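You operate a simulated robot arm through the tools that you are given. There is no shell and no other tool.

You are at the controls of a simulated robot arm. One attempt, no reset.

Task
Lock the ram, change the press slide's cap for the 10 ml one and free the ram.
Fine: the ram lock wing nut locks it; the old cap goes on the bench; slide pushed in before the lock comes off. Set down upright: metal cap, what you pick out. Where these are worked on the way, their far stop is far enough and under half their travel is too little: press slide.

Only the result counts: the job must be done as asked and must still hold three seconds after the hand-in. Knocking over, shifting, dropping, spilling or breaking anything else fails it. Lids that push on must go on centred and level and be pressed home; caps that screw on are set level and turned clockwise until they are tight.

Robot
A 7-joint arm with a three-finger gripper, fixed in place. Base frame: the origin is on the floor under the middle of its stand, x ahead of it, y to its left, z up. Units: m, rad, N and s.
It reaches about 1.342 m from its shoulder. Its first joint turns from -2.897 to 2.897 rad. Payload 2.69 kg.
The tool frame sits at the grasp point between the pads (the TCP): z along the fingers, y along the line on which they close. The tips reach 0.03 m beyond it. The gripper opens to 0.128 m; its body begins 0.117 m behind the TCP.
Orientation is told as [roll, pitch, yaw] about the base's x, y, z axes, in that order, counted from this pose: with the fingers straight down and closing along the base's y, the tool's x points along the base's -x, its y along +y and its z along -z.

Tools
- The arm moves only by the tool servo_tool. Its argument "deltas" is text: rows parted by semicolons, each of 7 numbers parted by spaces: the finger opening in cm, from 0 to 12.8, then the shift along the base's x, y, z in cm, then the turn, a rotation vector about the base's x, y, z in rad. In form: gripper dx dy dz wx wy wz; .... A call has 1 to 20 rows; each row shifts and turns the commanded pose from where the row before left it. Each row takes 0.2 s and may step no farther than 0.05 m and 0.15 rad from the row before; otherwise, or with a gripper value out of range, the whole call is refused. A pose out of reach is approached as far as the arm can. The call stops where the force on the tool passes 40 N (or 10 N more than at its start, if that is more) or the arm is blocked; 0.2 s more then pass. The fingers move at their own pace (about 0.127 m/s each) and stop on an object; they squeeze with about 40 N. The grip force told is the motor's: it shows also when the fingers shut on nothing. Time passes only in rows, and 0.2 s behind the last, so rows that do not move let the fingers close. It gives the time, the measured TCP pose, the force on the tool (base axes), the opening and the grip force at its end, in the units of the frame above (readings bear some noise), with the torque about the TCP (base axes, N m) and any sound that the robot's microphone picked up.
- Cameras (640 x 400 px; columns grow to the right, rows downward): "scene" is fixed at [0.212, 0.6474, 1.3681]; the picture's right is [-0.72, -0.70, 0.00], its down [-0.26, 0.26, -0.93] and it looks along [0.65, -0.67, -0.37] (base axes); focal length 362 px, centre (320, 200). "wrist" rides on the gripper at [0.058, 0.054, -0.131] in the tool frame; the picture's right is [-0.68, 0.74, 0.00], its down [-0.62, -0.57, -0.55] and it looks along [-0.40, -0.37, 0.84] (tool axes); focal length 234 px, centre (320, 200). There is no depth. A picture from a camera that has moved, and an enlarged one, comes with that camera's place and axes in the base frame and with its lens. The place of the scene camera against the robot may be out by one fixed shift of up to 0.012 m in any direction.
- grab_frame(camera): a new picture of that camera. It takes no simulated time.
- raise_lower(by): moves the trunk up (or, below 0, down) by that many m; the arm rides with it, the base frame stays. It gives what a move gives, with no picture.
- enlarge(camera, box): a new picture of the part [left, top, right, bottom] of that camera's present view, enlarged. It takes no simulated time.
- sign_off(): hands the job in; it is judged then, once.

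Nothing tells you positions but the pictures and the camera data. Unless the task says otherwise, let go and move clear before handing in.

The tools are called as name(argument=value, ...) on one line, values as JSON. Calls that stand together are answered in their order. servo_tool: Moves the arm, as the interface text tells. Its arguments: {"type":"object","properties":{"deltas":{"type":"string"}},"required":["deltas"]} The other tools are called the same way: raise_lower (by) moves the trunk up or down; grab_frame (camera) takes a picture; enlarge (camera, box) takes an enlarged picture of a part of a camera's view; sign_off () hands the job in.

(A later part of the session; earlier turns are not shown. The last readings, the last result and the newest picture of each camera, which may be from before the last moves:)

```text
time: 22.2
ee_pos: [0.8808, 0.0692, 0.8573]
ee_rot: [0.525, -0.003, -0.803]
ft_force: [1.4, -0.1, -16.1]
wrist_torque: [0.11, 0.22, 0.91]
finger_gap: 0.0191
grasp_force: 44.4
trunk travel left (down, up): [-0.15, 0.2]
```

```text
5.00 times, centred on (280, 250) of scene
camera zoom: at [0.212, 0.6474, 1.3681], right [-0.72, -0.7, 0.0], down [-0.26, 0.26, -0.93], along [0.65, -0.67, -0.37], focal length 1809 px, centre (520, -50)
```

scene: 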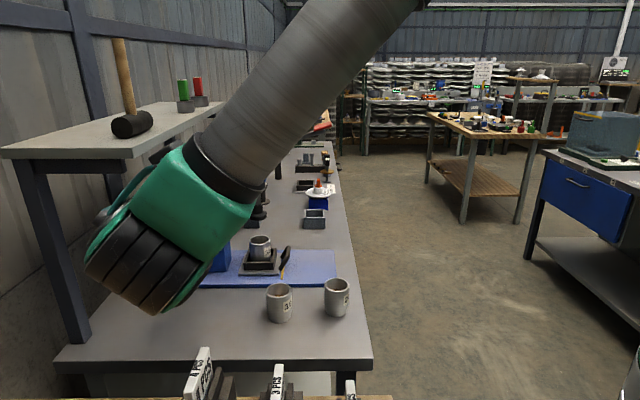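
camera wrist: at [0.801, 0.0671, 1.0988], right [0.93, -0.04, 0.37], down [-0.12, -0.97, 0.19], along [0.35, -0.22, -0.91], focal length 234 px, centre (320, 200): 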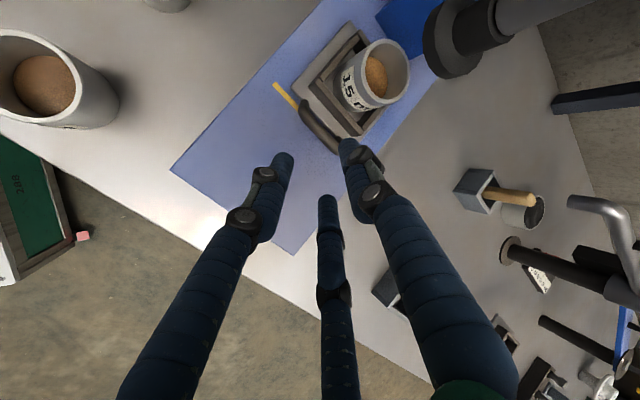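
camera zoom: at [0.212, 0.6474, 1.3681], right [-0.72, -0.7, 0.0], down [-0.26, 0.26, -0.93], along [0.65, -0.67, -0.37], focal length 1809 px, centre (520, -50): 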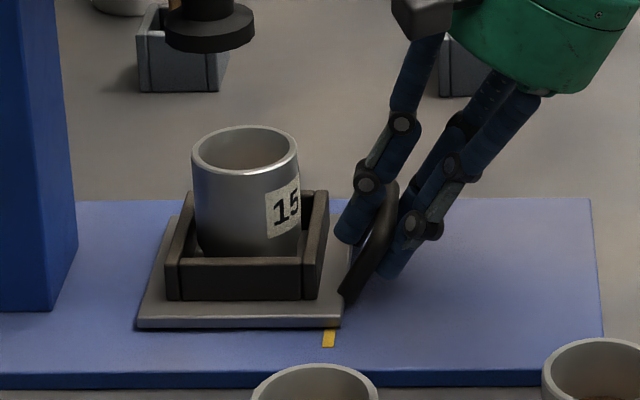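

The slide comes out easily. Continuing to pull outward along the slide direction.

servo_tool(deltas="0.5 -0.72 -0.7 0 0 0 0; 0.5 -0.72 -0.7 0 0 0 0; 0.5 -0.72 -0.7 0 0 0 0; 0.5 -0.72 -0.7 0 0 0 0; 0.5 -0.72 -0.7 0 0 0 0; 0.5 -0.72 -0.7 0 0 0 0")

enlarge(camera="scene", box=[210, 190, 370, 310])

```text
time: 23.6
ee_pos: [0.8391, 0.0267, 0.8576]
ee_rot: [0.525, -0.001, -0.802]
ft_force: [14.3, -14.7, -2.2]
wrist_torque: [-0.29, -0.27, 0.45]
finger_gap: 0.0186
grasp_force: 44.4
trunk travel left (down, up): [-0.15, 0.2]
```

```text
3.33 times, centred on (290, 250) of scene
camera zoom: at [0.212, 0.6474, 1.3681], right [-0.72, -0.7, 0.0], down [-0.26, 0.26, -0.93], along [0.65, -0.67, -0.37], focal length 1206 px, centre (420, 33)
```

zoom: 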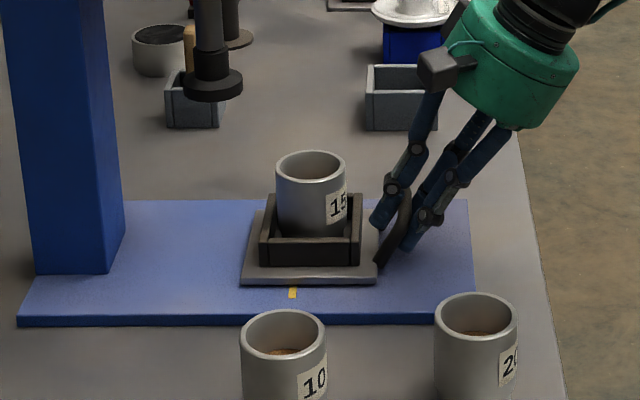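

servo_tool(deltas="0.5 -0.58 -0.84 0 0 0 0; 0.5 -0.72 -0.7 0 0 0 0; 0.5 -0.72 -0.7 0 0 0 0; 0.5 -0.36 -0.35 0 0 0 0; 0.5 -0.36 -0.35 0 0 0 0; 0.5 -0.36 -0.35 0 0 0 0; 0.5 -0.36 -0.35 0 0 0 0")

enlarge(camera="scene", box=[210, 190, 370, 310])

```text
time: 25.2
ee_pos: [0.8019, -0.0091, 0.8566]
ee_rot: [0.523, 0.002, -0.799]
ft_force: [11.9, -11.6, 6.1]
wrist_torque: [-0.11, -0.15, 0.61]
finger_gap: 0.0191
grasp_force: 44.0
trunk travel left (down, up): [-0.15, 0.2]
```

```text
3.33 times, centred on (290, 250) of scene
camera zoom: at [0.212, 0.6474, 1.3681], right [-0.72, -0.7, 0.0], down [-0.26, 0.26, -0.93], along [0.65, -0.67, -0.37], focal length 1206 px, centre (420, 33)
```

zoom: 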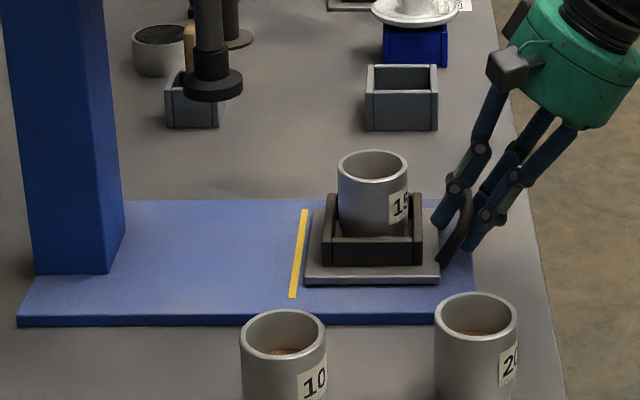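

servo_tool(deltas="0.5 -0.26 -0.45 0 0 0 0; 0.5 -0.36 -0.35 0 0 0 0; 0.5 -0.36 -0.35 0 0 0 0")

enlarge(camera="scene", box=[210, 190, 370, 310])

```text
time: 26.0
ee_pos: [0.7911, -0.0203, 0.857]
ee_rot: [0.523, 0.001, -0.799]
ft_force: [1.8, -1.9, 5.7]
wrist_torque: [-0.07, -0.13, 0.65]
finger_gap: 0.0189
grasp_force: 43.8
trunk travel left (down, up): [-0.15, 0.2]
```

```text
3.33 times, centred on (290, 250) of scene
camera zoom: at [0.212, 0.6474, 1.3681], right [-0.72, -0.7, 0.0], down [-0.26, 0.26, -0.93], along [0.65, -0.67, -0.37], focal length 1206 px, centre (420, 33)
```

zoom: 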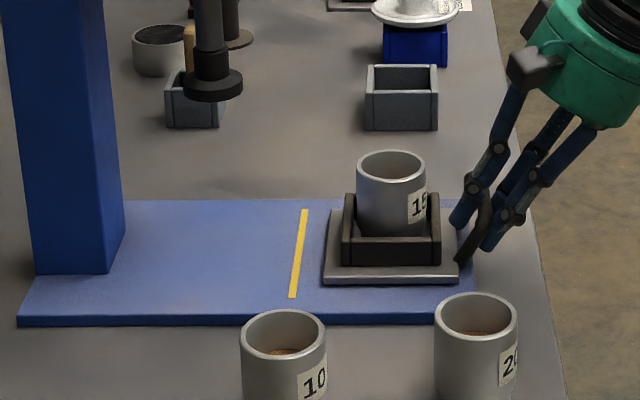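

The slide is out about 14 cm, well past half its travel, and the cap is clear of the ram. I'll release the handle and back away along the tool axis.

servo_tool(deltas="4 0 0 0 0 0 0; 4 0 0 0 0 0 0; 4 -0.72 -0.7 1.73 0 0 0; 4 -1.43 -1.39 3.47 0 0 0; 4 -1.43 -1.39 3.47 0 0 0; 4 -1.43 -1.39 3.47 0 0 0; 4 0 0 0 0 0 0")

grab_frame(camera="wrist")

enlarge(camera="scene", box=[210, 190, 370, 310])

```text
time: 27.6
ee_pos: [0.7426, -0.0709, 0.9786]
ee_rot: [0.524, 0.0, -0.8]
ft_force: [-0.3, 0.0, -0.3]
wrist_torque: [-0.06, -0.01, 0.02]
finger_gap: 0.04
grasp_force: 0.0
trunk travel left (down, up): [-0.15, 0.2]
```

```text
taken
camera wrist: at [0.6883, -0.042, 1.1182], right [0.93, -0.04, 0.37], down [-0.12, -0.97, 0.19], along [0.35, -0.22, -0.91], focal length 234 px, centre (320, 200)
```

wrist: 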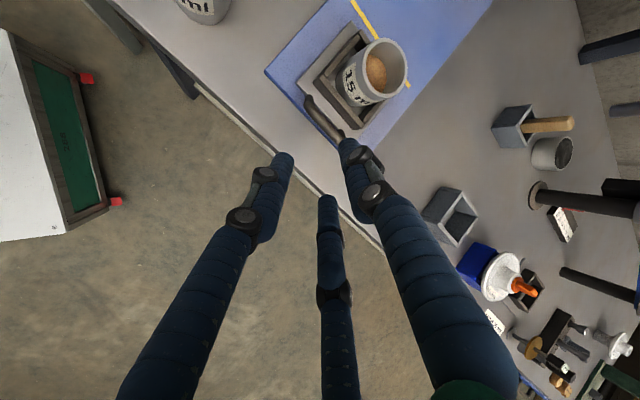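

```text
3.33 times, centred on (290, 250) of scene
camera zoom: at [0.212, 0.6474, 1.3681], right [-0.72, -0.7, 0.0], down [-0.26, 0.26, -0.93], along [0.65, -0.67, -0.37], focal length 1206 px, centre (420, 33)
```

zoom: 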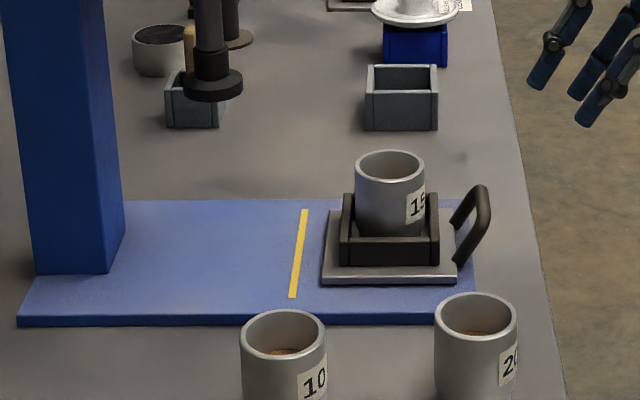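

servo_tool(deltas="6 0.5 0.5 4 -0.0912 0.0939 0; 8 2.26 2.19 2 -0.0912 0.0939 0; 10 2.26 2.19 2 -0.0912 0.0939 0; 10 2.26 2.19 2 -0.0912 0.0939 0; 10 2.26 2.19 1 0 0 0; 10 1.7 1.6 0 0 0 0; 10 0 0 0 0 0 0")

grab_frame(camera="wrist")

grab_frame(camera="scene")

```text
time: 28.5
ee_pos: [0.7873, -0.0212, 1.058]
ee_rot: [0.114, 0.01, -0.8]
ft_force: [-13.3, 9.6, 5.1]
wrist_torque: [-1.3, -2.11, 0.27]
finger_gap: 0.1001
grasp_force: 0.0
trunk travel left (down, up): [-0.15, 0.2]
stopped in row 4: the force on the tool passed its limit at 121 N (the readings are from after the stop); the commanded pose is now the measured one
```

```text
taken
camera wrist: at [0.776, 0.0471, 1.1926], right [1.0, 0.02, 0.08], down [-0.02, -0.88, 0.47], along [0.08, -0.47, -0.88], focal length 234 px, centre (320, 200)
```

wrist: 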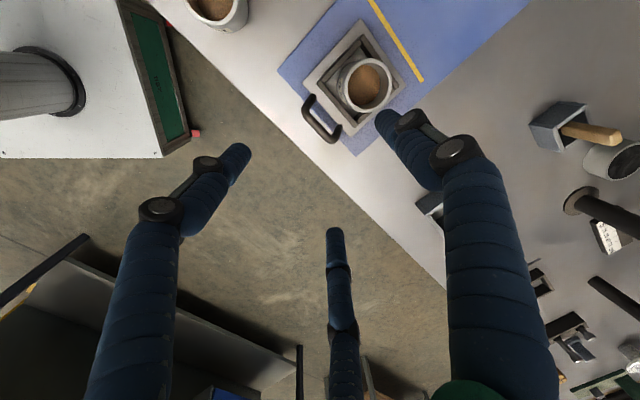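

```text
taken
```

scene: 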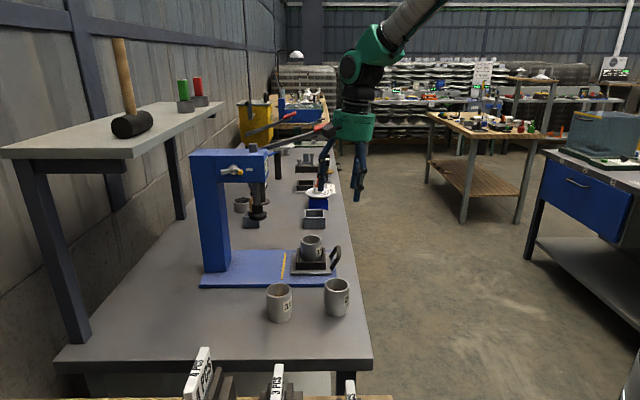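

The hand touched something, most likely the press lever with the red grip, which sticks out over the front of the bench. I'll look at it closely before moving.

enlarge(camera="scene", box=[230, 60, 400, 210])

enlarge(camera="scene", box=[210, 190, 370, 310])

```text
2.67 times, centred on (315, 135) of scene
camera zoom: at [0.212, 0.6474, 1.3681], right [-0.72, -0.7, 0.0], down [-0.26, 0.26, -0.93], along [0.65, -0.67, -0.37], focal length 965 px, centre (333, 373)
```

zoom: 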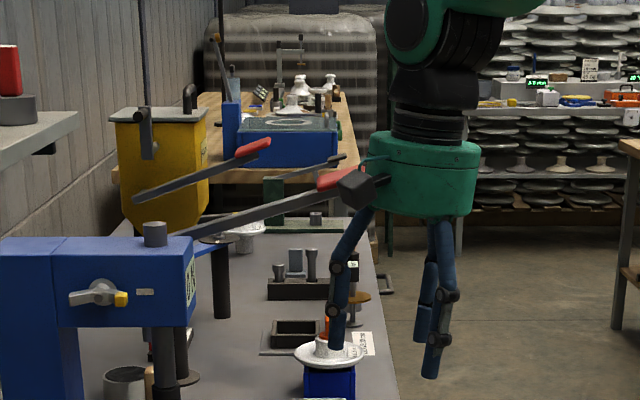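

```text
3.33 times, centred on (290, 250) of scene
camera zoom: at [0.212, 0.6474, 1.3681], right [-0.72, -0.7, 0.0], down [-0.26, 0.26, -0.93], along [0.65, -0.67, -0.37], focal length 1206 px, centre (420, 33)
```

zoom: 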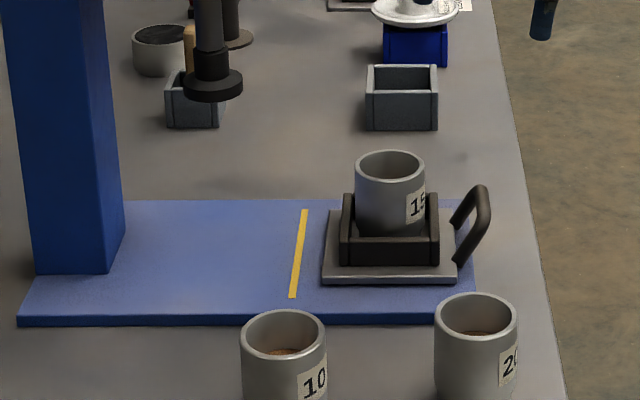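

The palm touched the lever's red end (around u 0.60, v 0.61, z 1.2); the press, slide and caps look unmoved. I'll move away sideways and keep the tool leaning ~12° away from the lever when going to the cap.

servo_tool(deltas="10 -1.39 1.43 0 0 0 0; 10 -2.09 2.15 0 0 0 0; 10 0 0 0 -0.0794 0.0818 0; 10 0 0 0 -0.0753 -0.0731 0; 10 0 0 0 -0.0753 -0.0731 0; 10 2.55 1.68 -0.9 0 0 0; 10 2.55 1.68 -0.9 0 0 0; 10 2.55 1.68 -0.9 0 0 0; 10 0 0 0 0 0 0")

grab_frame(camera="wrist")

grab_frame(camera="scene")

```text
time: 30.5
ee_pos: [0.832, 0.0671, 1.0266]
ee_rot: [0.003, -0.199, -0.803]
ft_force: [-0.3, -0.4, 0.1]
wrist_torque: [0.0, -0.01, 0.0]
finger_gap: 0.1001
grasp_force: 0.1
trunk travel left (down, up): [-0.15, 0.2]
```

```text
taken
camera wrist: at [0.8133, 0.1639, 1.1435], right [0.99, 0.04, 0.14], down [-0.06, -0.75, 0.66], along [0.12, -0.66, -0.74], focal length 234 px, centre (320, 200)
```

wrist: 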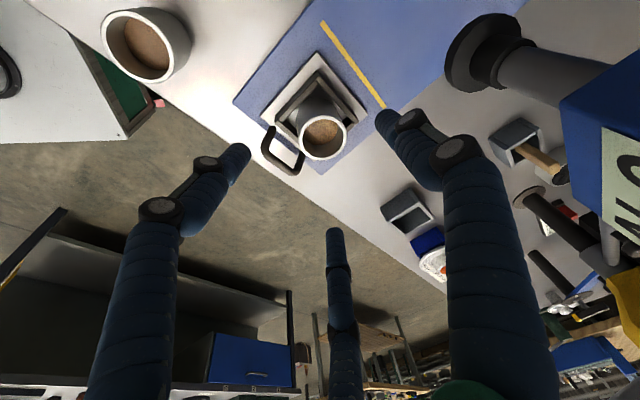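

```text
taken
```

scene: 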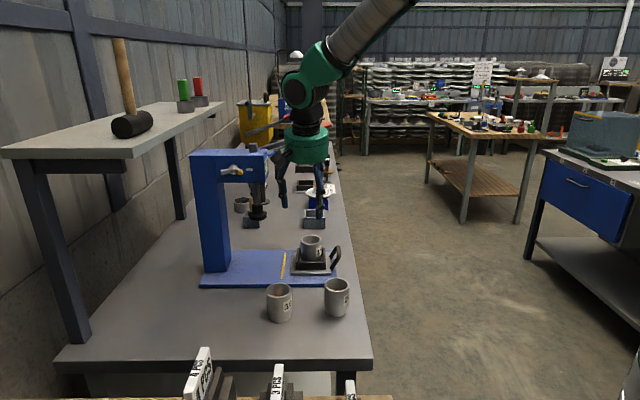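

enlarge(camera="wrist", box=[240, 40, 400, 180])

enlarge(camera="wrist", box=[80, 0, 240, 100])

enlarge(camera="scene", box=[220, 60, 380, 240])

```text
2.86 times, centred on (320, 110) of wrist
camera zoom: at [0.8133, 0.1639, 1.1435], right [0.99, 0.04, 0.14], down [-0.06, -0.75, 0.66], along [0.12, -0.66, -0.74], focal length 669 px, centre (320, 457)
```

zoom: 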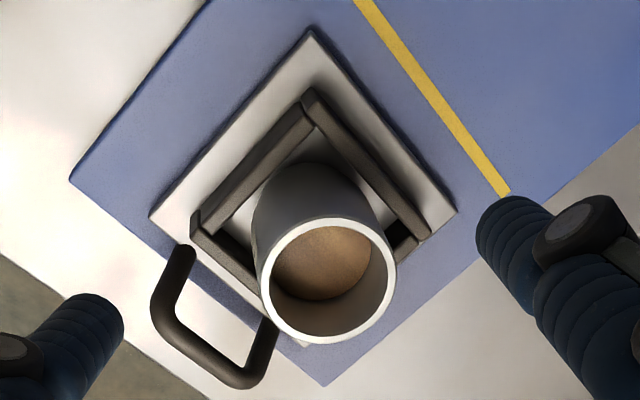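

```text
4.00 times, centred on (160, 50) of wrist
camera zoom: at [0.8133, 0.1639, 1.1435], right [0.99, 0.04, 0.14], down [-0.06, -0.75, 0.66], along [0.12, -0.66, -0.74], focal length 937 px, centre (960, 800)
```

zoom: 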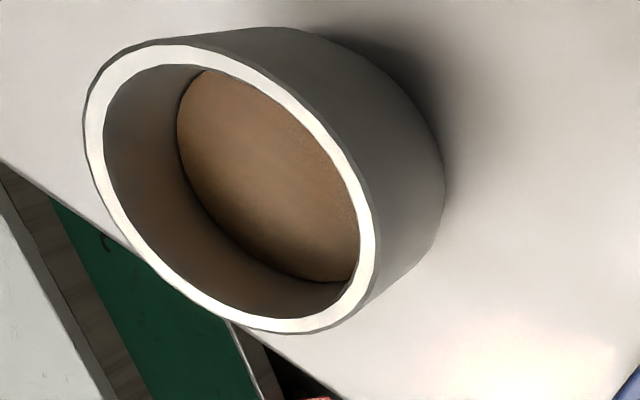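

```text
2.22 times, centred on (300, 150) of scene
camera zoom: at [0.212, 0.6474, 1.3681], right [-0.72, -0.7, 0.0], down [-0.26, 0.26, -0.93], along [0.65, -0.67, -0.37], focal length 804 px, centre (364, 311)
```

zoom: 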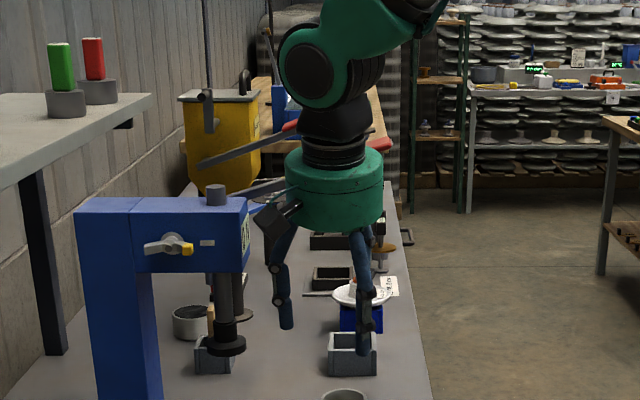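

Cap 15's axis is near u 0.639, v 0.570 with its rim at z ≈ 0.885. I'll come down along the leaning tool axis to just above the rim and check centring.

servo_tool(deltas="10 0.28 -0.95 0 0 0 0; 10 0.48 -0.49 -3.35 0 0 0; 10 0.48 -0.49 -3.35 0 0 0; 10 0.35 -0.36 -2.5 0 0 0; 10 0 0 0 0 0 0")

grab_frame(camera="wrist")

grab_frame(camera="scene")

```text
time: 31.7
ee_pos: [0.8482, 0.0425, 0.9381]
ee_rot: [0.003, -0.201, -0.804]
ft_force: [0.6, 1.0, -0.2]
wrist_torque: [-0.02, 0.02, -0.02]
finger_gap: 0.0997
grasp_force: 0.2
trunk travel left (down, up): [-0.15, 0.2]
```

```text
taken
camera wrist: at [0.8298, 0.1395, 1.0539], right [0.99, 0.04, 0.14], down [-0.06, -0.75, 0.66], along [0.12, -0.66, -0.74], focal length 234 px, centre (320, 200)
```

wrist: 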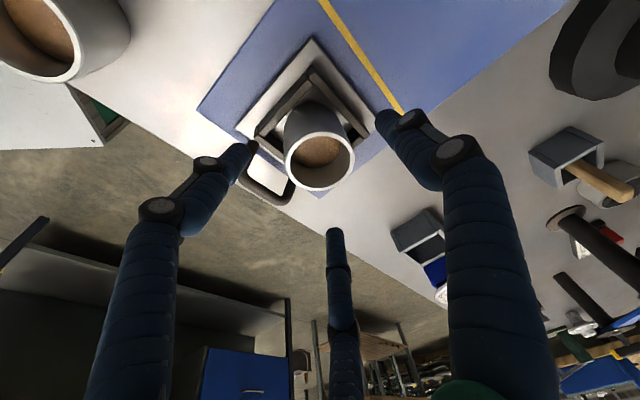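

```text
taken
```

scene: 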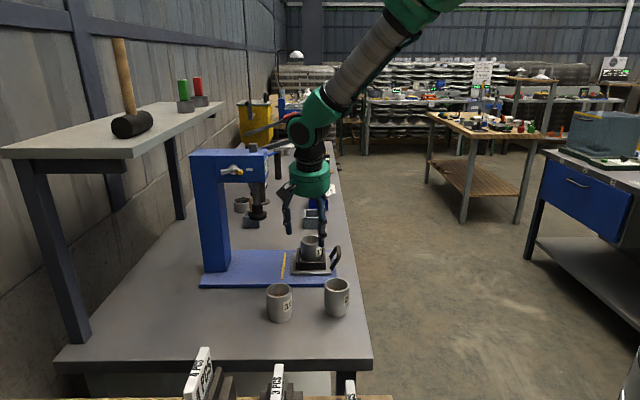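

enlarge(camera="scene", box=[240, 80, 380, 280])

enlarge(camera="wrist", box=[220, 90, 420, 240])

```text
2.00 times, centred on (310, 180) of scene
camera zoom: at [0.212, 0.6474, 1.3681], right [-0.72, -0.7, 0.0], down [-0.26, 0.26, -0.93], along [0.65, -0.67, -0.37], focal length 724 px, centre (340, 240)
```

zoom: 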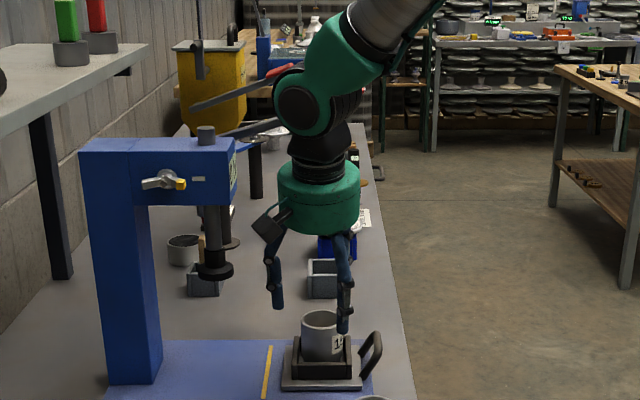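

```text
2.67 times, centred on (320, 165) of wrist
camera zoom: at [0.8298, 0.1395, 1.0539], right [0.99, 0.04, 0.14], down [-0.06, -0.75, 0.66], along [0.12, -0.66, -0.74], focal length 624 px, centre (320, 293)
```

zoom: 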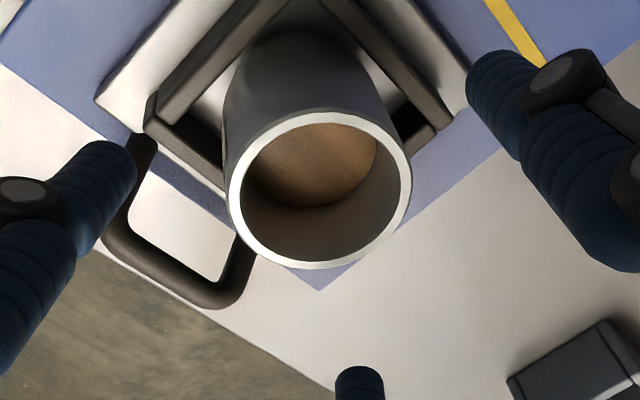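

servo_tool(deltas="10 0.27 -0.23 -1.93 0 0 0; 10 0.27 -0.23 -1.93 0 0 0; 10 0.27 -0.23 -1.93 0 0 0; 10 0 0 0 0 0 0")

enlarge(camera="wrist", box=[200, 90, 440, 270])

enlarge(camera="scene", box=[240, 130, 380, 290])

```text
time: 32.7
ee_pos: [0.8549, 0.0356, 0.8796]
ee_rot: [0.002, -0.2, -0.802]
ft_force: [0.6, 0.6, 0.6]
wrist_torque: [-0.01, 0.02, 0.01]
finger_gap: 0.0999
grasp_force: 0.0
trunk travel left (down, up): [-0.15, 0.2]
```

```text
2.22 times, centred on (320, 180) of wrist
camera zoom: at [0.8359, 0.1325, 0.9954], right [0.99, 0.04, 0.14], down [-0.06, -0.75, 0.66], along [0.12, -0.66, -0.74], focal length 520 px, centre (320, 244)
```

zoom: 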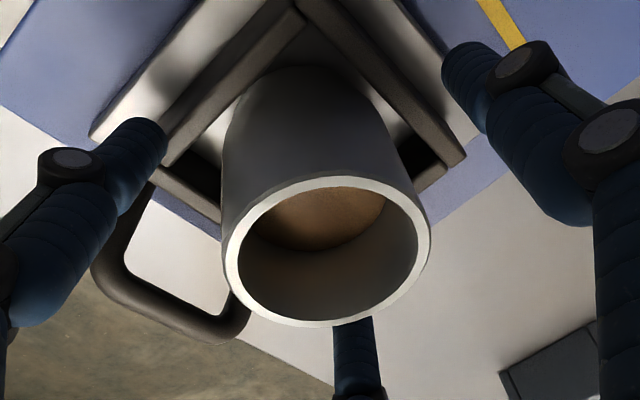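

```text
2.50 times, centred on (310, 210) of scene
camera zoom: at [0.212, 0.6474, 1.3681], right [-0.72, -0.7, 0.0], down [-0.26, 0.26, -0.93], along [0.65, -0.67, -0.37], focal length 904 px, centre (345, 175)
```

zoom: 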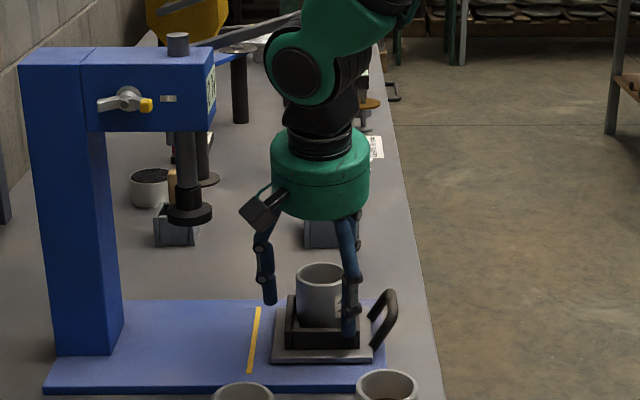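

Fingers surround the cap with no contact. Closing on it.

servo_tool(deltas="7 0 0 0 0 0 0; 6 0 0 0 0 0 0; 4.5 0 0 0 0 0 0; 4.5 0 0 0 0 0 0")

enlarge(camera="wrist", box=[200, 90, 440, 270])

enlarge(camera="scene", box=[270, 200, 370, 290])

```text
time: 33.7
ee_pos: [0.8549, 0.0358, 0.8823]
ee_rot: [0.005, -0.203, -0.803]
ft_force: [-2.6, 4.2, 37.8]
wrist_torque: [0.6, 1.16, 0.0]
finger_gap: 0.0675
grasp_force: 39.8
trunk travel left (down, up): [-0.15, 0.2]
```

```text
2.22 times, centred on (320, 180) of wrist
camera zoom: at [0.8357, 0.1328, 0.9994], right [0.99, 0.04, 0.14], down [-0.07, -0.75, 0.66], along [0.13, -0.66, -0.74], focal length 520 px, centre (320, 244)
```

zoom: 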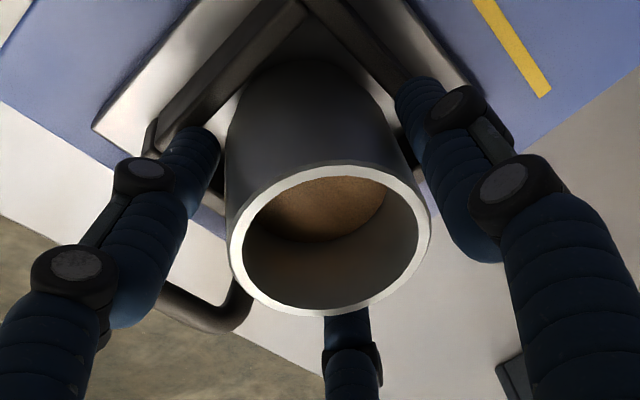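

```text
4.44 times, centred on (320, 245) of scene
camera zoom: at [0.212, 0.6474, 1.3681], right [-0.72, -0.7, 0.0], down [-0.26, 0.26, -0.93], along [0.65, -0.67, -0.37], focal length 1608 px, centre (320, 0)
```

zoom: 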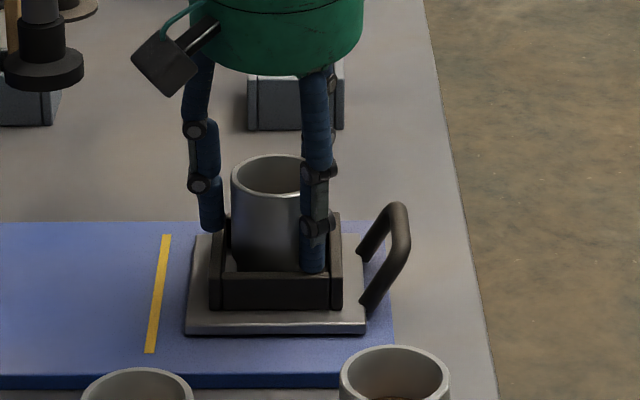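

The fingertips landed on the nest wall before reaching the cap. I'll open a little, raise 1 cm, and close again.

servo_tool(deltas="8.5 0 0 0.1 0 0 0; 8.5 -0.07 0.07 0.45 0 0 0; 8.5 -0.07 0.07 0.45 0 0 0; 8.5 0 0 0 0 0 0")

enlarge(camera="wrist", box=[200, 90, 440, 270])

enlarge(camera="scene", box=[270, 200, 370, 290])

```text
time: 34.7
ee_pos: [0.8541, 0.0365, 0.8893]
ee_rot: [0.0, -0.199, -0.802]
ft_force: [0.2, -0.3, -0.1]
wrist_torque: [0.01, 0.0, 0.01]
finger_gap: 0.0849
grasp_force: 0.0
trunk travel left (down, up): [-0.15, 0.2]
```

```text
2.22 times, centred on (320, 180) of wrist
camera zoom: at [0.8351, 0.1336, 1.0053], right [0.99, 0.04, 0.13], down [-0.06, -0.75, 0.66], along [0.12, -0.66, -0.74], focal length 520 px, centre (320, 244)
```

zoom: 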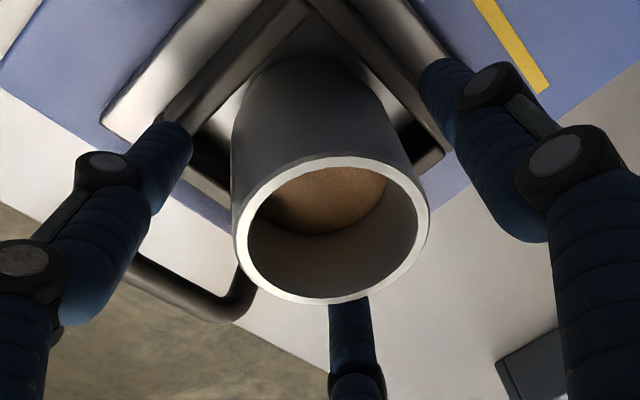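

```text
4.44 times, centred on (320, 245) of scene
camera zoom: at [0.212, 0.6474, 1.3681], right [-0.72, -0.7, 0.0], down [-0.26, 0.26, -0.93], along [0.65, -0.67, -0.37], focal length 1608 px, centre (320, 0)
```

zoom: 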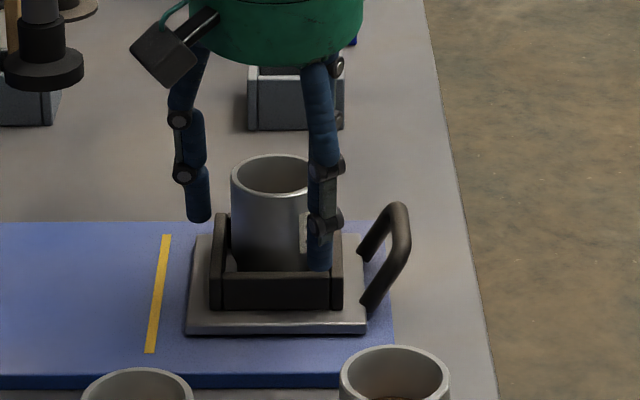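

servo_tool(deltas="7 0 0 0 0 0 0; 6 0 0 0 0 0 0; 4.5 0 0 0 0 0 0; 4.5 0 0 0 0 0 0")

enlarge(camera="wrist", box=[200, 90, 440, 270])

enlarge(camera="scene", box=[270, 200, 370, 290])

```text
time: 35.7
ee_pos: [0.8544, 0.0362, 0.8879]
ee_rot: [0.001, -0.201, -0.802]
ft_force: [0.4, 0.7, 1.9]
wrist_torque: [0.13, 0.02, -0.03]
finger_gap: 0.0678
grasp_force: 40.1
trunk travel left (down, up): [-0.15, 0.2]
```

```text
2.22 times, centred on (320, 180) of wrist
camera zoom: at [0.8354, 0.1337, 1.0057], right [0.99, 0.04, 0.14], down [-0.06, -0.75, 0.66], along [0.12, -0.66, -0.74], focal length 520 px, centre (320, 244)
```

zoom: 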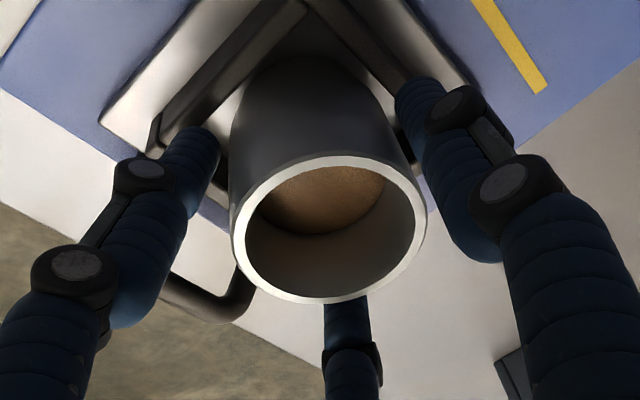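

```text
4.44 times, centred on (320, 245) of scene
camera zoom: at [0.212, 0.6474, 1.3681], right [-0.72, -0.7, 0.0], down [-0.26, 0.26, -0.93], along [0.65, -0.67, -0.37], focal length 1608 px, centre (320, 0)
```

zoom: 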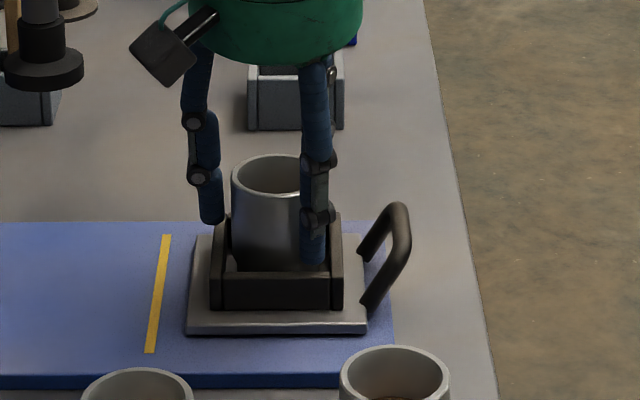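

The fingers have the cap with 40 N and no load on the nest. I'll lift straight up slowly, watching the grip.

servo_tool(deltas="4.5 0 0 0.5 0 0 0; 4.5 0 0 0.5 0 0 0; 4.5 0 0 0.5 0 0 0; 4.5 0 0 0.5 0 0 0")

enlarge(camera="wrist", box=[200, 90, 440, 270])

enlarge(camera="scene", box=[270, 200, 370, 290])

```text
time: 36.7
ee_pos: [0.8547, 0.036, 0.9092]
ee_rot: [0.002, -0.201, -0.802]
ft_force: [-0.5, -0.3, -3.0]
wrist_torque: [-0.01, 0.01, 0.0]
finger_gap: 0.0675
grasp_force: 39.9
trunk travel left (down, up): [-0.15, 0.2]
```

```text
2.22 times, centred on (320, 180) of wrist
camera zoom: at [0.8353, 0.1335, 1.0253], right [0.99, 0.04, 0.14], down [-0.06, -0.75, 0.66], along [0.13, -0.66, -0.74], focal length 520 px, centre (320, 244)
```

zoom: 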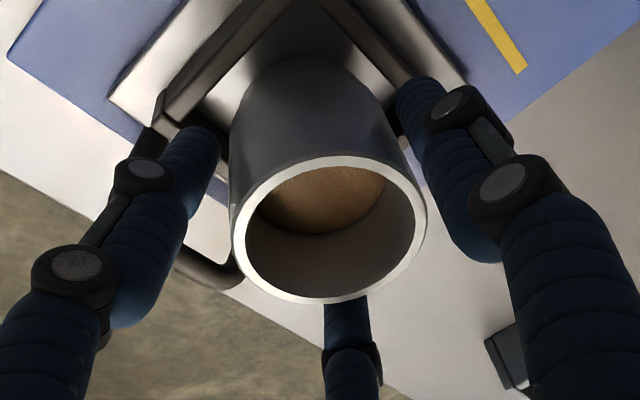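

```text
4.44 times, centred on (320, 245) of scene
camera zoom: at [0.212, 0.6474, 1.3681], right [-0.72, -0.7, 0.0], down [-0.26, 0.26, -0.93], along [0.65, -0.67, -0.37], focal length 1608 px, centre (320, 0)
```

zoom: 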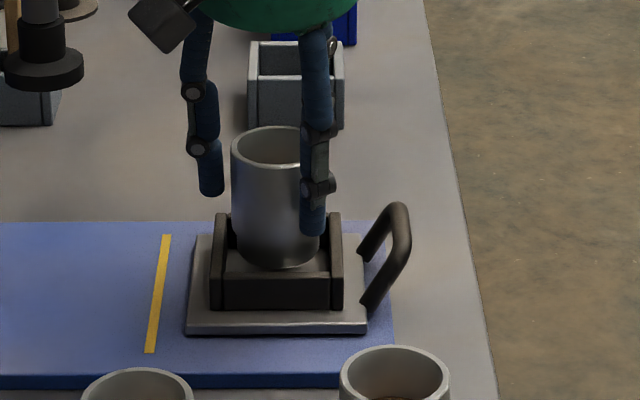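

The cap lifts out cleanly and stays upright in the grip (about 3 N). I'll lift it clear of the nest, move away from the lever and carry it over to a clear bench spot near u 0.87, v 0.37.

servo_tool(deltas="4.5 0 0 1 0 0 0; 4.5 0 0 1.5 0 0 0; 4.5 0 0 1.2 0 0 0; 4.5 -1.4 1.44 1.2 0 0 0; 4.5 -2.09 2.15 1.5 0 0 0; 4.5 -2.09 2.15 1.5 0 0 0; 4.5 -0.7 0.72 0 0 0 0; 4.5 0.5 1.4 0 0 0 0; 4.5 1.0 2.67 0 0 0 0; 4.5 1.0 2.67 0 0 0 0; 4.5 1.0 2.67 0 0 0 0; 4.5 1.0 2.67 0 0 0 0; 4.5 1.0 2.67 0 0 0 0; 4.5 1.0 2.67 0 0 0 0; 4.5 1.0 2.67 0 0 0 0; 4.5 1.0 2.67 0 0 0 0; 4.5 0.5 1.3 0 0 0 0; 4.5 0 0 0 0 0 0")

grab_frame(camera="wrist")

grab_frame(camera="scene")

```text
time: 40.5
ee_pos: [0.8803, 0.341, 0.9876]
ee_rot: [0.001, -0.201, -0.802]
ft_force: [-1.3, 0.7, -3.5]
wrist_torque: [0.01, 0.02, 0.01]
finger_gap: 0.0581
grasp_force: 40.4
trunk travel left (down, up): [-0.15, 0.2]
```

```text
taken
camera wrist: at [0.8615, 0.4386, 1.1044], right [0.99, 0.04, 0.14], down [-0.06, -0.75, 0.66], along [0.12, -0.66, -0.74], focal length 234 px, centre (320, 200)
```

wrist: 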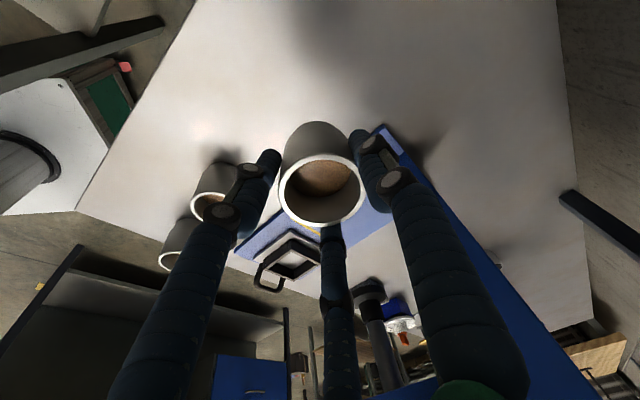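

```text
taken
```

scene: 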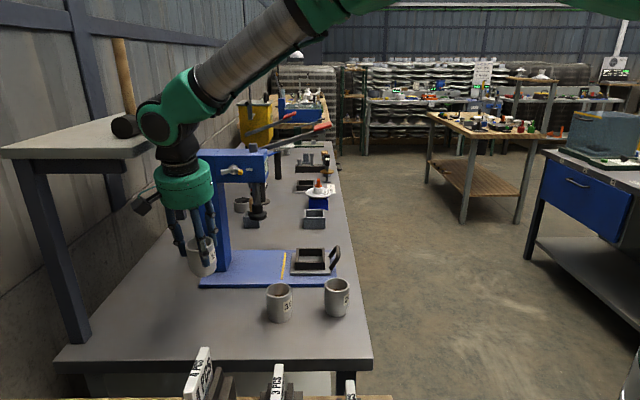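

The grip gap dropped to 5.8 cm, so the cap has aligned itself with the leaning tool. I'll turn the tool back to vertical here, away from the lever, and check that the cap is upright.

servo_tool(deltas="4.5 0 0 0 0.0718 0.0697 0; 4.5 0 0 0 0.0718 0.0697 0; 4.5 0 0 0 0 0 0")

enlarge(camera="wrist", box=[200, 90, 440, 270])

enlarge(camera="scene", box=[140, 180, 300, 340])

```text
time: 41.3
ee_pos: [0.8805, 0.3412, 0.9881]
ee_rot: [0.0, 0.001, -0.801]
ft_force: [0.1, -0.4, -3.0]
wrist_torque: [0.02, 0.01, 0.03]
finger_gap: 0.0581
grasp_force: 40.1
trunk travel left (down, up): [-0.15, 0.2]
```

```text
2.22 times, centred on (320, 180) of wrist
camera zoom: at [0.8796, 0.4206, 1.1185], right [1.0, 0.03, 0.0], down [0.02, -0.84, 0.55], along [0.01, -0.55, -0.84], focal length 520 px, centre (320, 244)
```

zoom: 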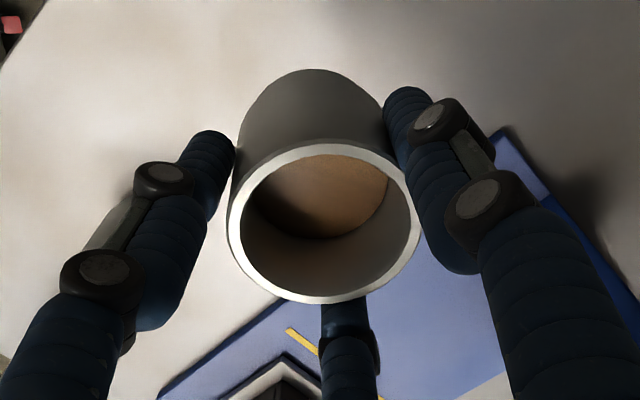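

```text
2.50 times, centred on (220, 260) of scene
camera zoom: at [0.212, 0.6474, 1.3681], right [-0.72, -0.7, 0.0], down [-0.26, 0.26, -0.93], along [0.65, -0.67, -0.37], focal length 904 px, centre (570, 50)
```

zoom: 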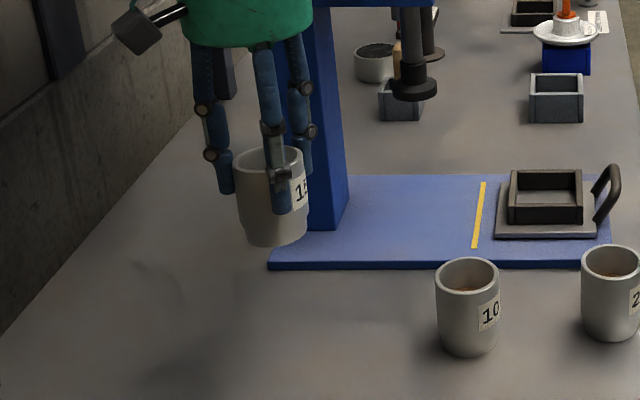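

servo_tool(deltas="4.5 0 0 -2 0 0 0; 4.5 0 0 -2 0 0 0; 4.5 0 0 -2 0 0 0; 4.5 0 0 -2 0 0 0; 4.5 0 0 -1.5 0 0 0; 4.5 0 0 0 0 0 0")

enlarge(camera="scene", box=[140, 220, 300, 340])

grab_frame(camera="wrist")

```text
time: 42.7
ee_pos: [0.8813, 0.34, 0.8914]
ee_rot: [0.002, 0.0, -0.803]
ft_force: [0.1, 0.8, -2.8]
wrist_torque: [-0.02, 0.0, -0.04]
finger_gap: 0.0577
grasp_force: 39.8
trunk travel left (down, up): [-0.15, 0.2]
```

```text
3.33 times, centred on (220, 280) of scene
camera zoom: at [0.212, 0.6474, 1.3681], right [-0.72, -0.7, 0.0], down [-0.26, 0.26, -0.93], along [0.65, -0.67, -0.37], focal length 1206 px, centre (653, -67)
```

zoom: 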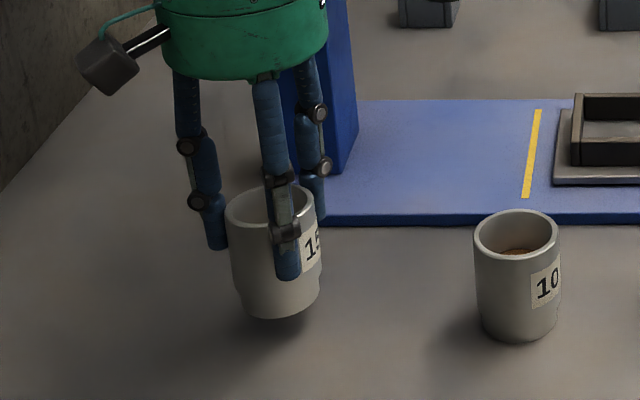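

```text
taken
camera wrist: at [0.8786, 0.4199, 1.0225], right [1.0, 0.03, 0.0], down [0.02, -0.84, 0.55], along [0.01, -0.55, -0.84], focal length 234 px, centre (320, 200)
```

wrist: 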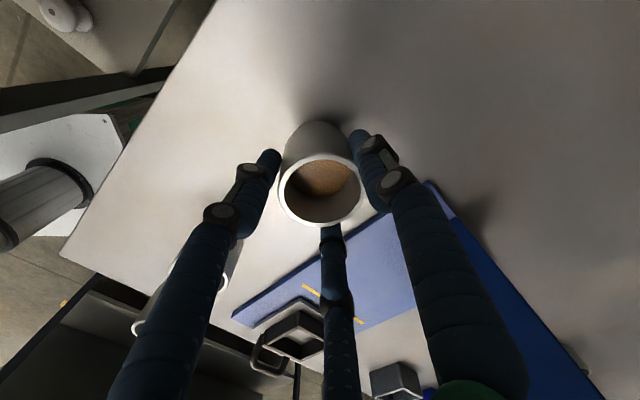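

servo_tool(deltas="4.5 0 0 -0.5 0 0 0; 4.5 0 0 -0.5 0 0 0; 4.5 0 0 -0.4 0 0 0; 4.5 0 0 0 0 0 0")

enlarge(camera="scene", box=[140, 220, 300, 340])

```text
time: 43.7
ee_pos: [0.8796, 0.3415, 0.8797]
ee_rot: [0.002, -0.001, -0.803]
ft_force: [-0.1, -0.3, -3.8]
wrist_torque: [0.03, 0.0, -0.02]
finger_gap: 0.0576
grasp_force: 40.1
trunk travel left (down, up): [-0.15, 0.2]
```

```text
3.33 times, centred on (220, 280) of scene
camera zoom: at [0.212, 0.6474, 1.3681], right [-0.72, -0.7, 0.0], down [-0.26, 0.26, -0.93], along [0.65, -0.67, -0.37], focal length 1206 px, centre (653, -67)
```

zoom: 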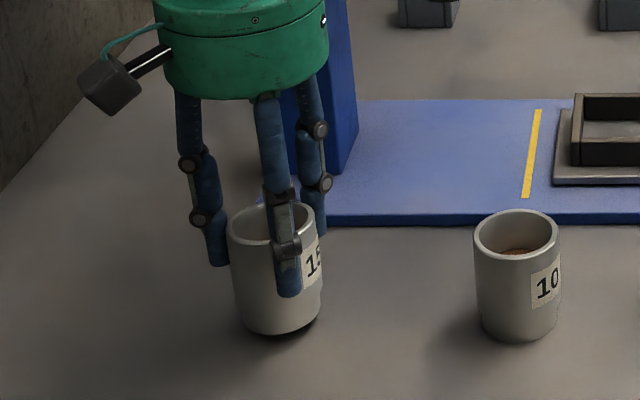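

servo_tool(deltas="4.5 0 0 -0.3 0 0 0; 4.5 0 0 -0.3 0 0 0; 4.5 0 0 0 0 0 0")

enlarge(camera="scene", box=[140, 220, 300, 340])

```text
time: 44.5
ee_pos: [0.8807, 0.3422, 0.8716]
ee_rot: [0.0, -0.001, -0.802]
ft_force: [0.0, -0.3, -2.4]
wrist_torque: [0.01, -0.02, 0.0]
finger_gap: 0.0578
grasp_force: 40.0
trunk travel left (down, up): [-0.15, 0.2]
```

```text
3.33 times, centred on (220, 280) of scene
camera zoom: at [0.212, 0.6474, 1.3681], right [-0.72, -0.7, 0.0], down [-0.26, 0.26, -0.93], along [0.65, -0.67, -0.37], focal length 1206 px, centre (653, -67)
```

zoom: 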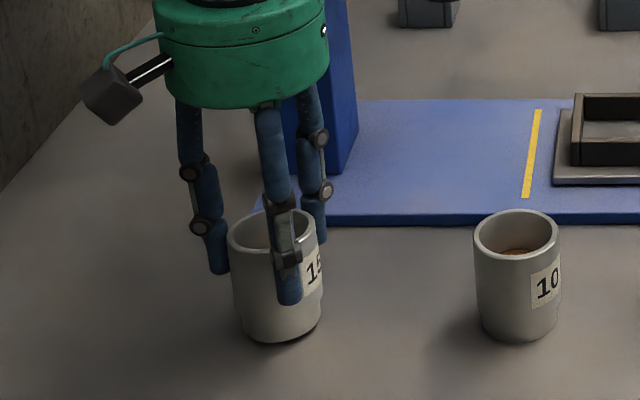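

servo_tool(deltas="4.5 0 0 -0.2 0 0 0; 4.5 0 0 -0.2 0 0 0; 4.5 0 0 0 0 0 0")

```text
time: 45.3
ee_pos: [0.8807, 0.3427, 0.8705]
ee_rot: [0.004, -0.001, -0.804]
ft_force: [-3.8, -0.2, 11.2]
wrist_torque: [-0.1, -0.04, -0.03]
finger_gap: 0.0577
grasp_force: 40.0
trunk travel left (down, up): [-0.15, 0.2]
```

Contact with the bench (+11 N). I'll ease off 2 mm and open the fingers.

servo_tool(deltas="4.5 0 0 0.15 0 0 0; 6.2 0 0 0 0 0 0; 7 0 0 0 0 0 0; 10 0 0 0 0 0 0; 10 0 0 0 0 0 0")

enlarge(camera="scene", box=[140, 220, 300, 340])

enlarge(camera="wrist", box=[200, 90, 440, 270])

```text
time: 46.5
ee_pos: [0.8807, 0.3407, 0.8714]
ee_rot: [0.0, 0.001, -0.803]
ft_force: [-0.8, 0.8, -0.7]
wrist_torque: [-0.01, -0.03, 0.02]
finger_gap: 0.0999
grasp_force: 0.0
trunk travel left (down, up): [-0.15, 0.2]
```

```text
3.33 times, centred on (220, 280) of scene
camera zoom: at [0.212, 0.6474, 1.3681], right [-0.72, -0.7, 0.0], down [-0.26, 0.26, -0.93], along [0.65, -0.67, -0.37], focal length 1206 px, centre (653, -67)
```

zoom: 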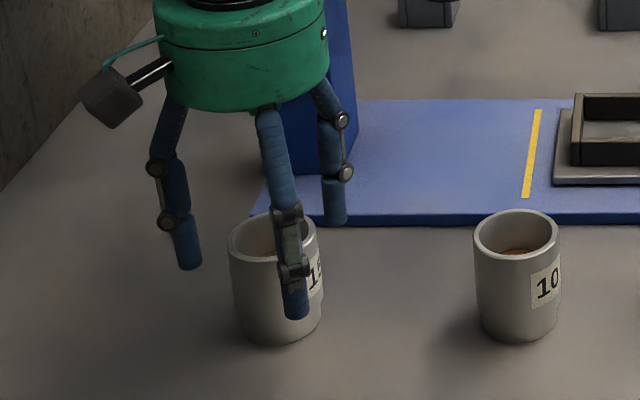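

```text
2.22 times, centred on (320, 180) of wrist
camera zoom: at [0.8796, 0.421, 1.0009], right [1.0, 0.03, 0.0], down [0.02, -0.84, 0.55], along [0.01, -0.55, -0.84], focal length 520 px, centre (320, 244)
```

zoom: 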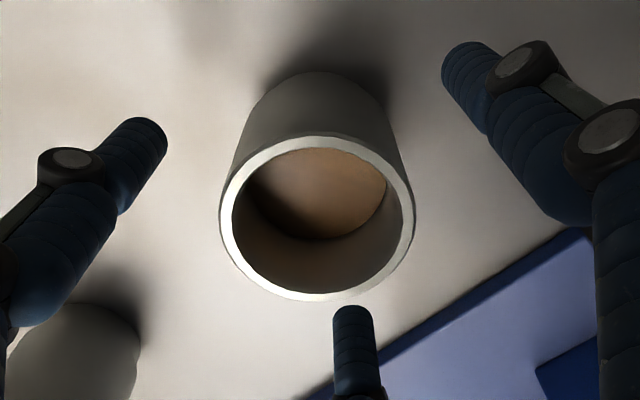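

Cap 15 stands upright on the bench. I'll rise straight up and move over cap 10 for a look, including a view of the lever.

servo_tool(deltas="10 0 0 1 0 0 0; 10 0 0 3 0 0 0; 10 0 0 4 0 0 0; 10 0 0 4 0 0 0; 10 0 0 4 0 0 0; 10 -2.87 -2.79 2 0 0 0; 10 -2.87 -2.79 2 0 0 0; 10 -2.87 -2.79 2 0 0 0; 10 -2.87 -2.79 1 0 0 0; 10 0 0 0 0 0 0")

grab_frame(camera="wrist")

grab_frame(camera="scene")

```text
time: 48.7
ee_pos: [0.7672, 0.2307, 1.0998]
ee_rot: [0.002, -0.001, -0.803]
ft_force: [-1.4, -1.3, 1.0]
wrist_torque: [0.06, -0.08, 0.0]
finger_gap: 0.0999
grasp_force: 0.0
trunk travel left (down, up): [-0.15, 0.2]
```

```text
taken
camera wrist: at [0.7653, 0.3097, 1.2309], right [1.0, 0.03, 0.0], down [0.02, -0.84, 0.55], along [0.02, -0.55, -0.84], focal length 234 px, centre (320, 200)
```

wrist: 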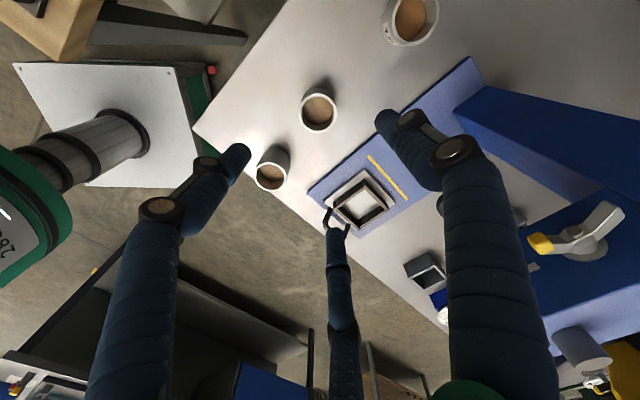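

```text
taken
```

scene: 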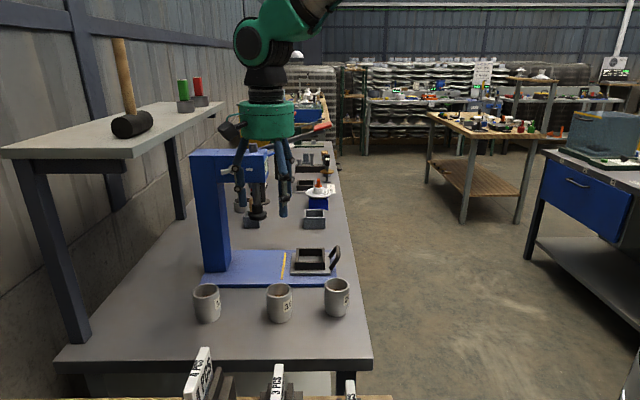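

enlarge(camera="wrist", box=[240, 60, 440, 250])

enlarge(camera="wrist", box=[290, 150, 430, 250])

enlarge(camera="scene", box=[170, 230, 370, 340])

```text
2.11 times, centred on (340, 155) of wrist
camera zoom: at [0.7653, 0.3097, 1.2309], right [1.0, 0.03, 0.0], down [0.02, -0.84, 0.55], along [0.02, -0.55, -0.84], focal length 493 px, centre (278, 295)
```

zoom: 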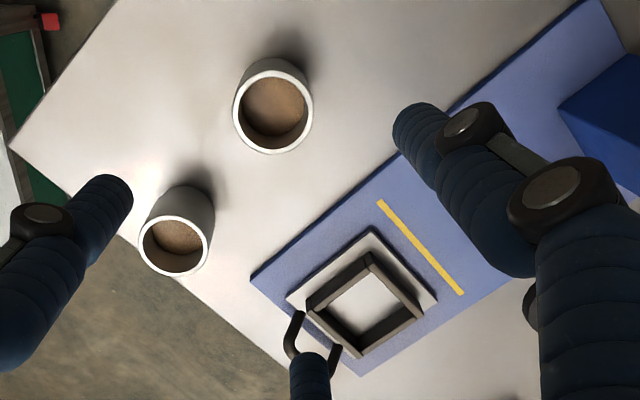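

```text
4.00 times, centred on (360, 200) of wrist
camera zoom: at [0.7653, 0.3097, 1.2309], right [1.0, 0.03, 0.0], down [0.02, -0.84, 0.55], along [0.02, -0.55, -0.84], focal length 937 px, centre (160, 200)
```

zoom: 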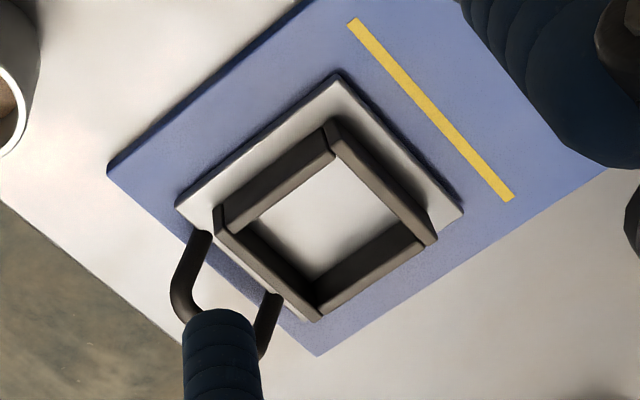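

```text
3.20 times, centred on (270, 285) of scene
camera zoom: at [0.212, 0.6474, 1.3681], right [-0.72, -0.7, 0.0], down [-0.26, 0.26, -0.93], along [0.65, -0.67, -0.37], focal length 1158 px, centre (480, -72)
```

zoom: 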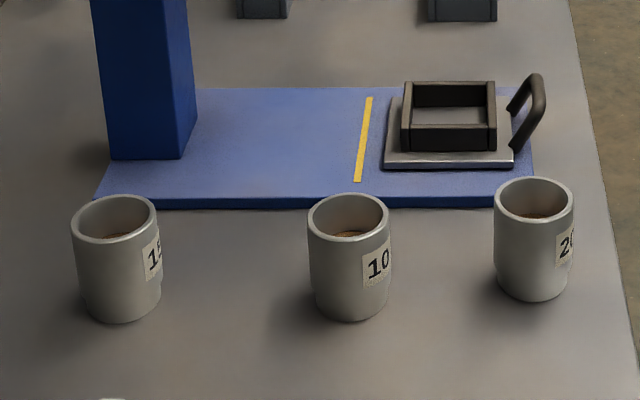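

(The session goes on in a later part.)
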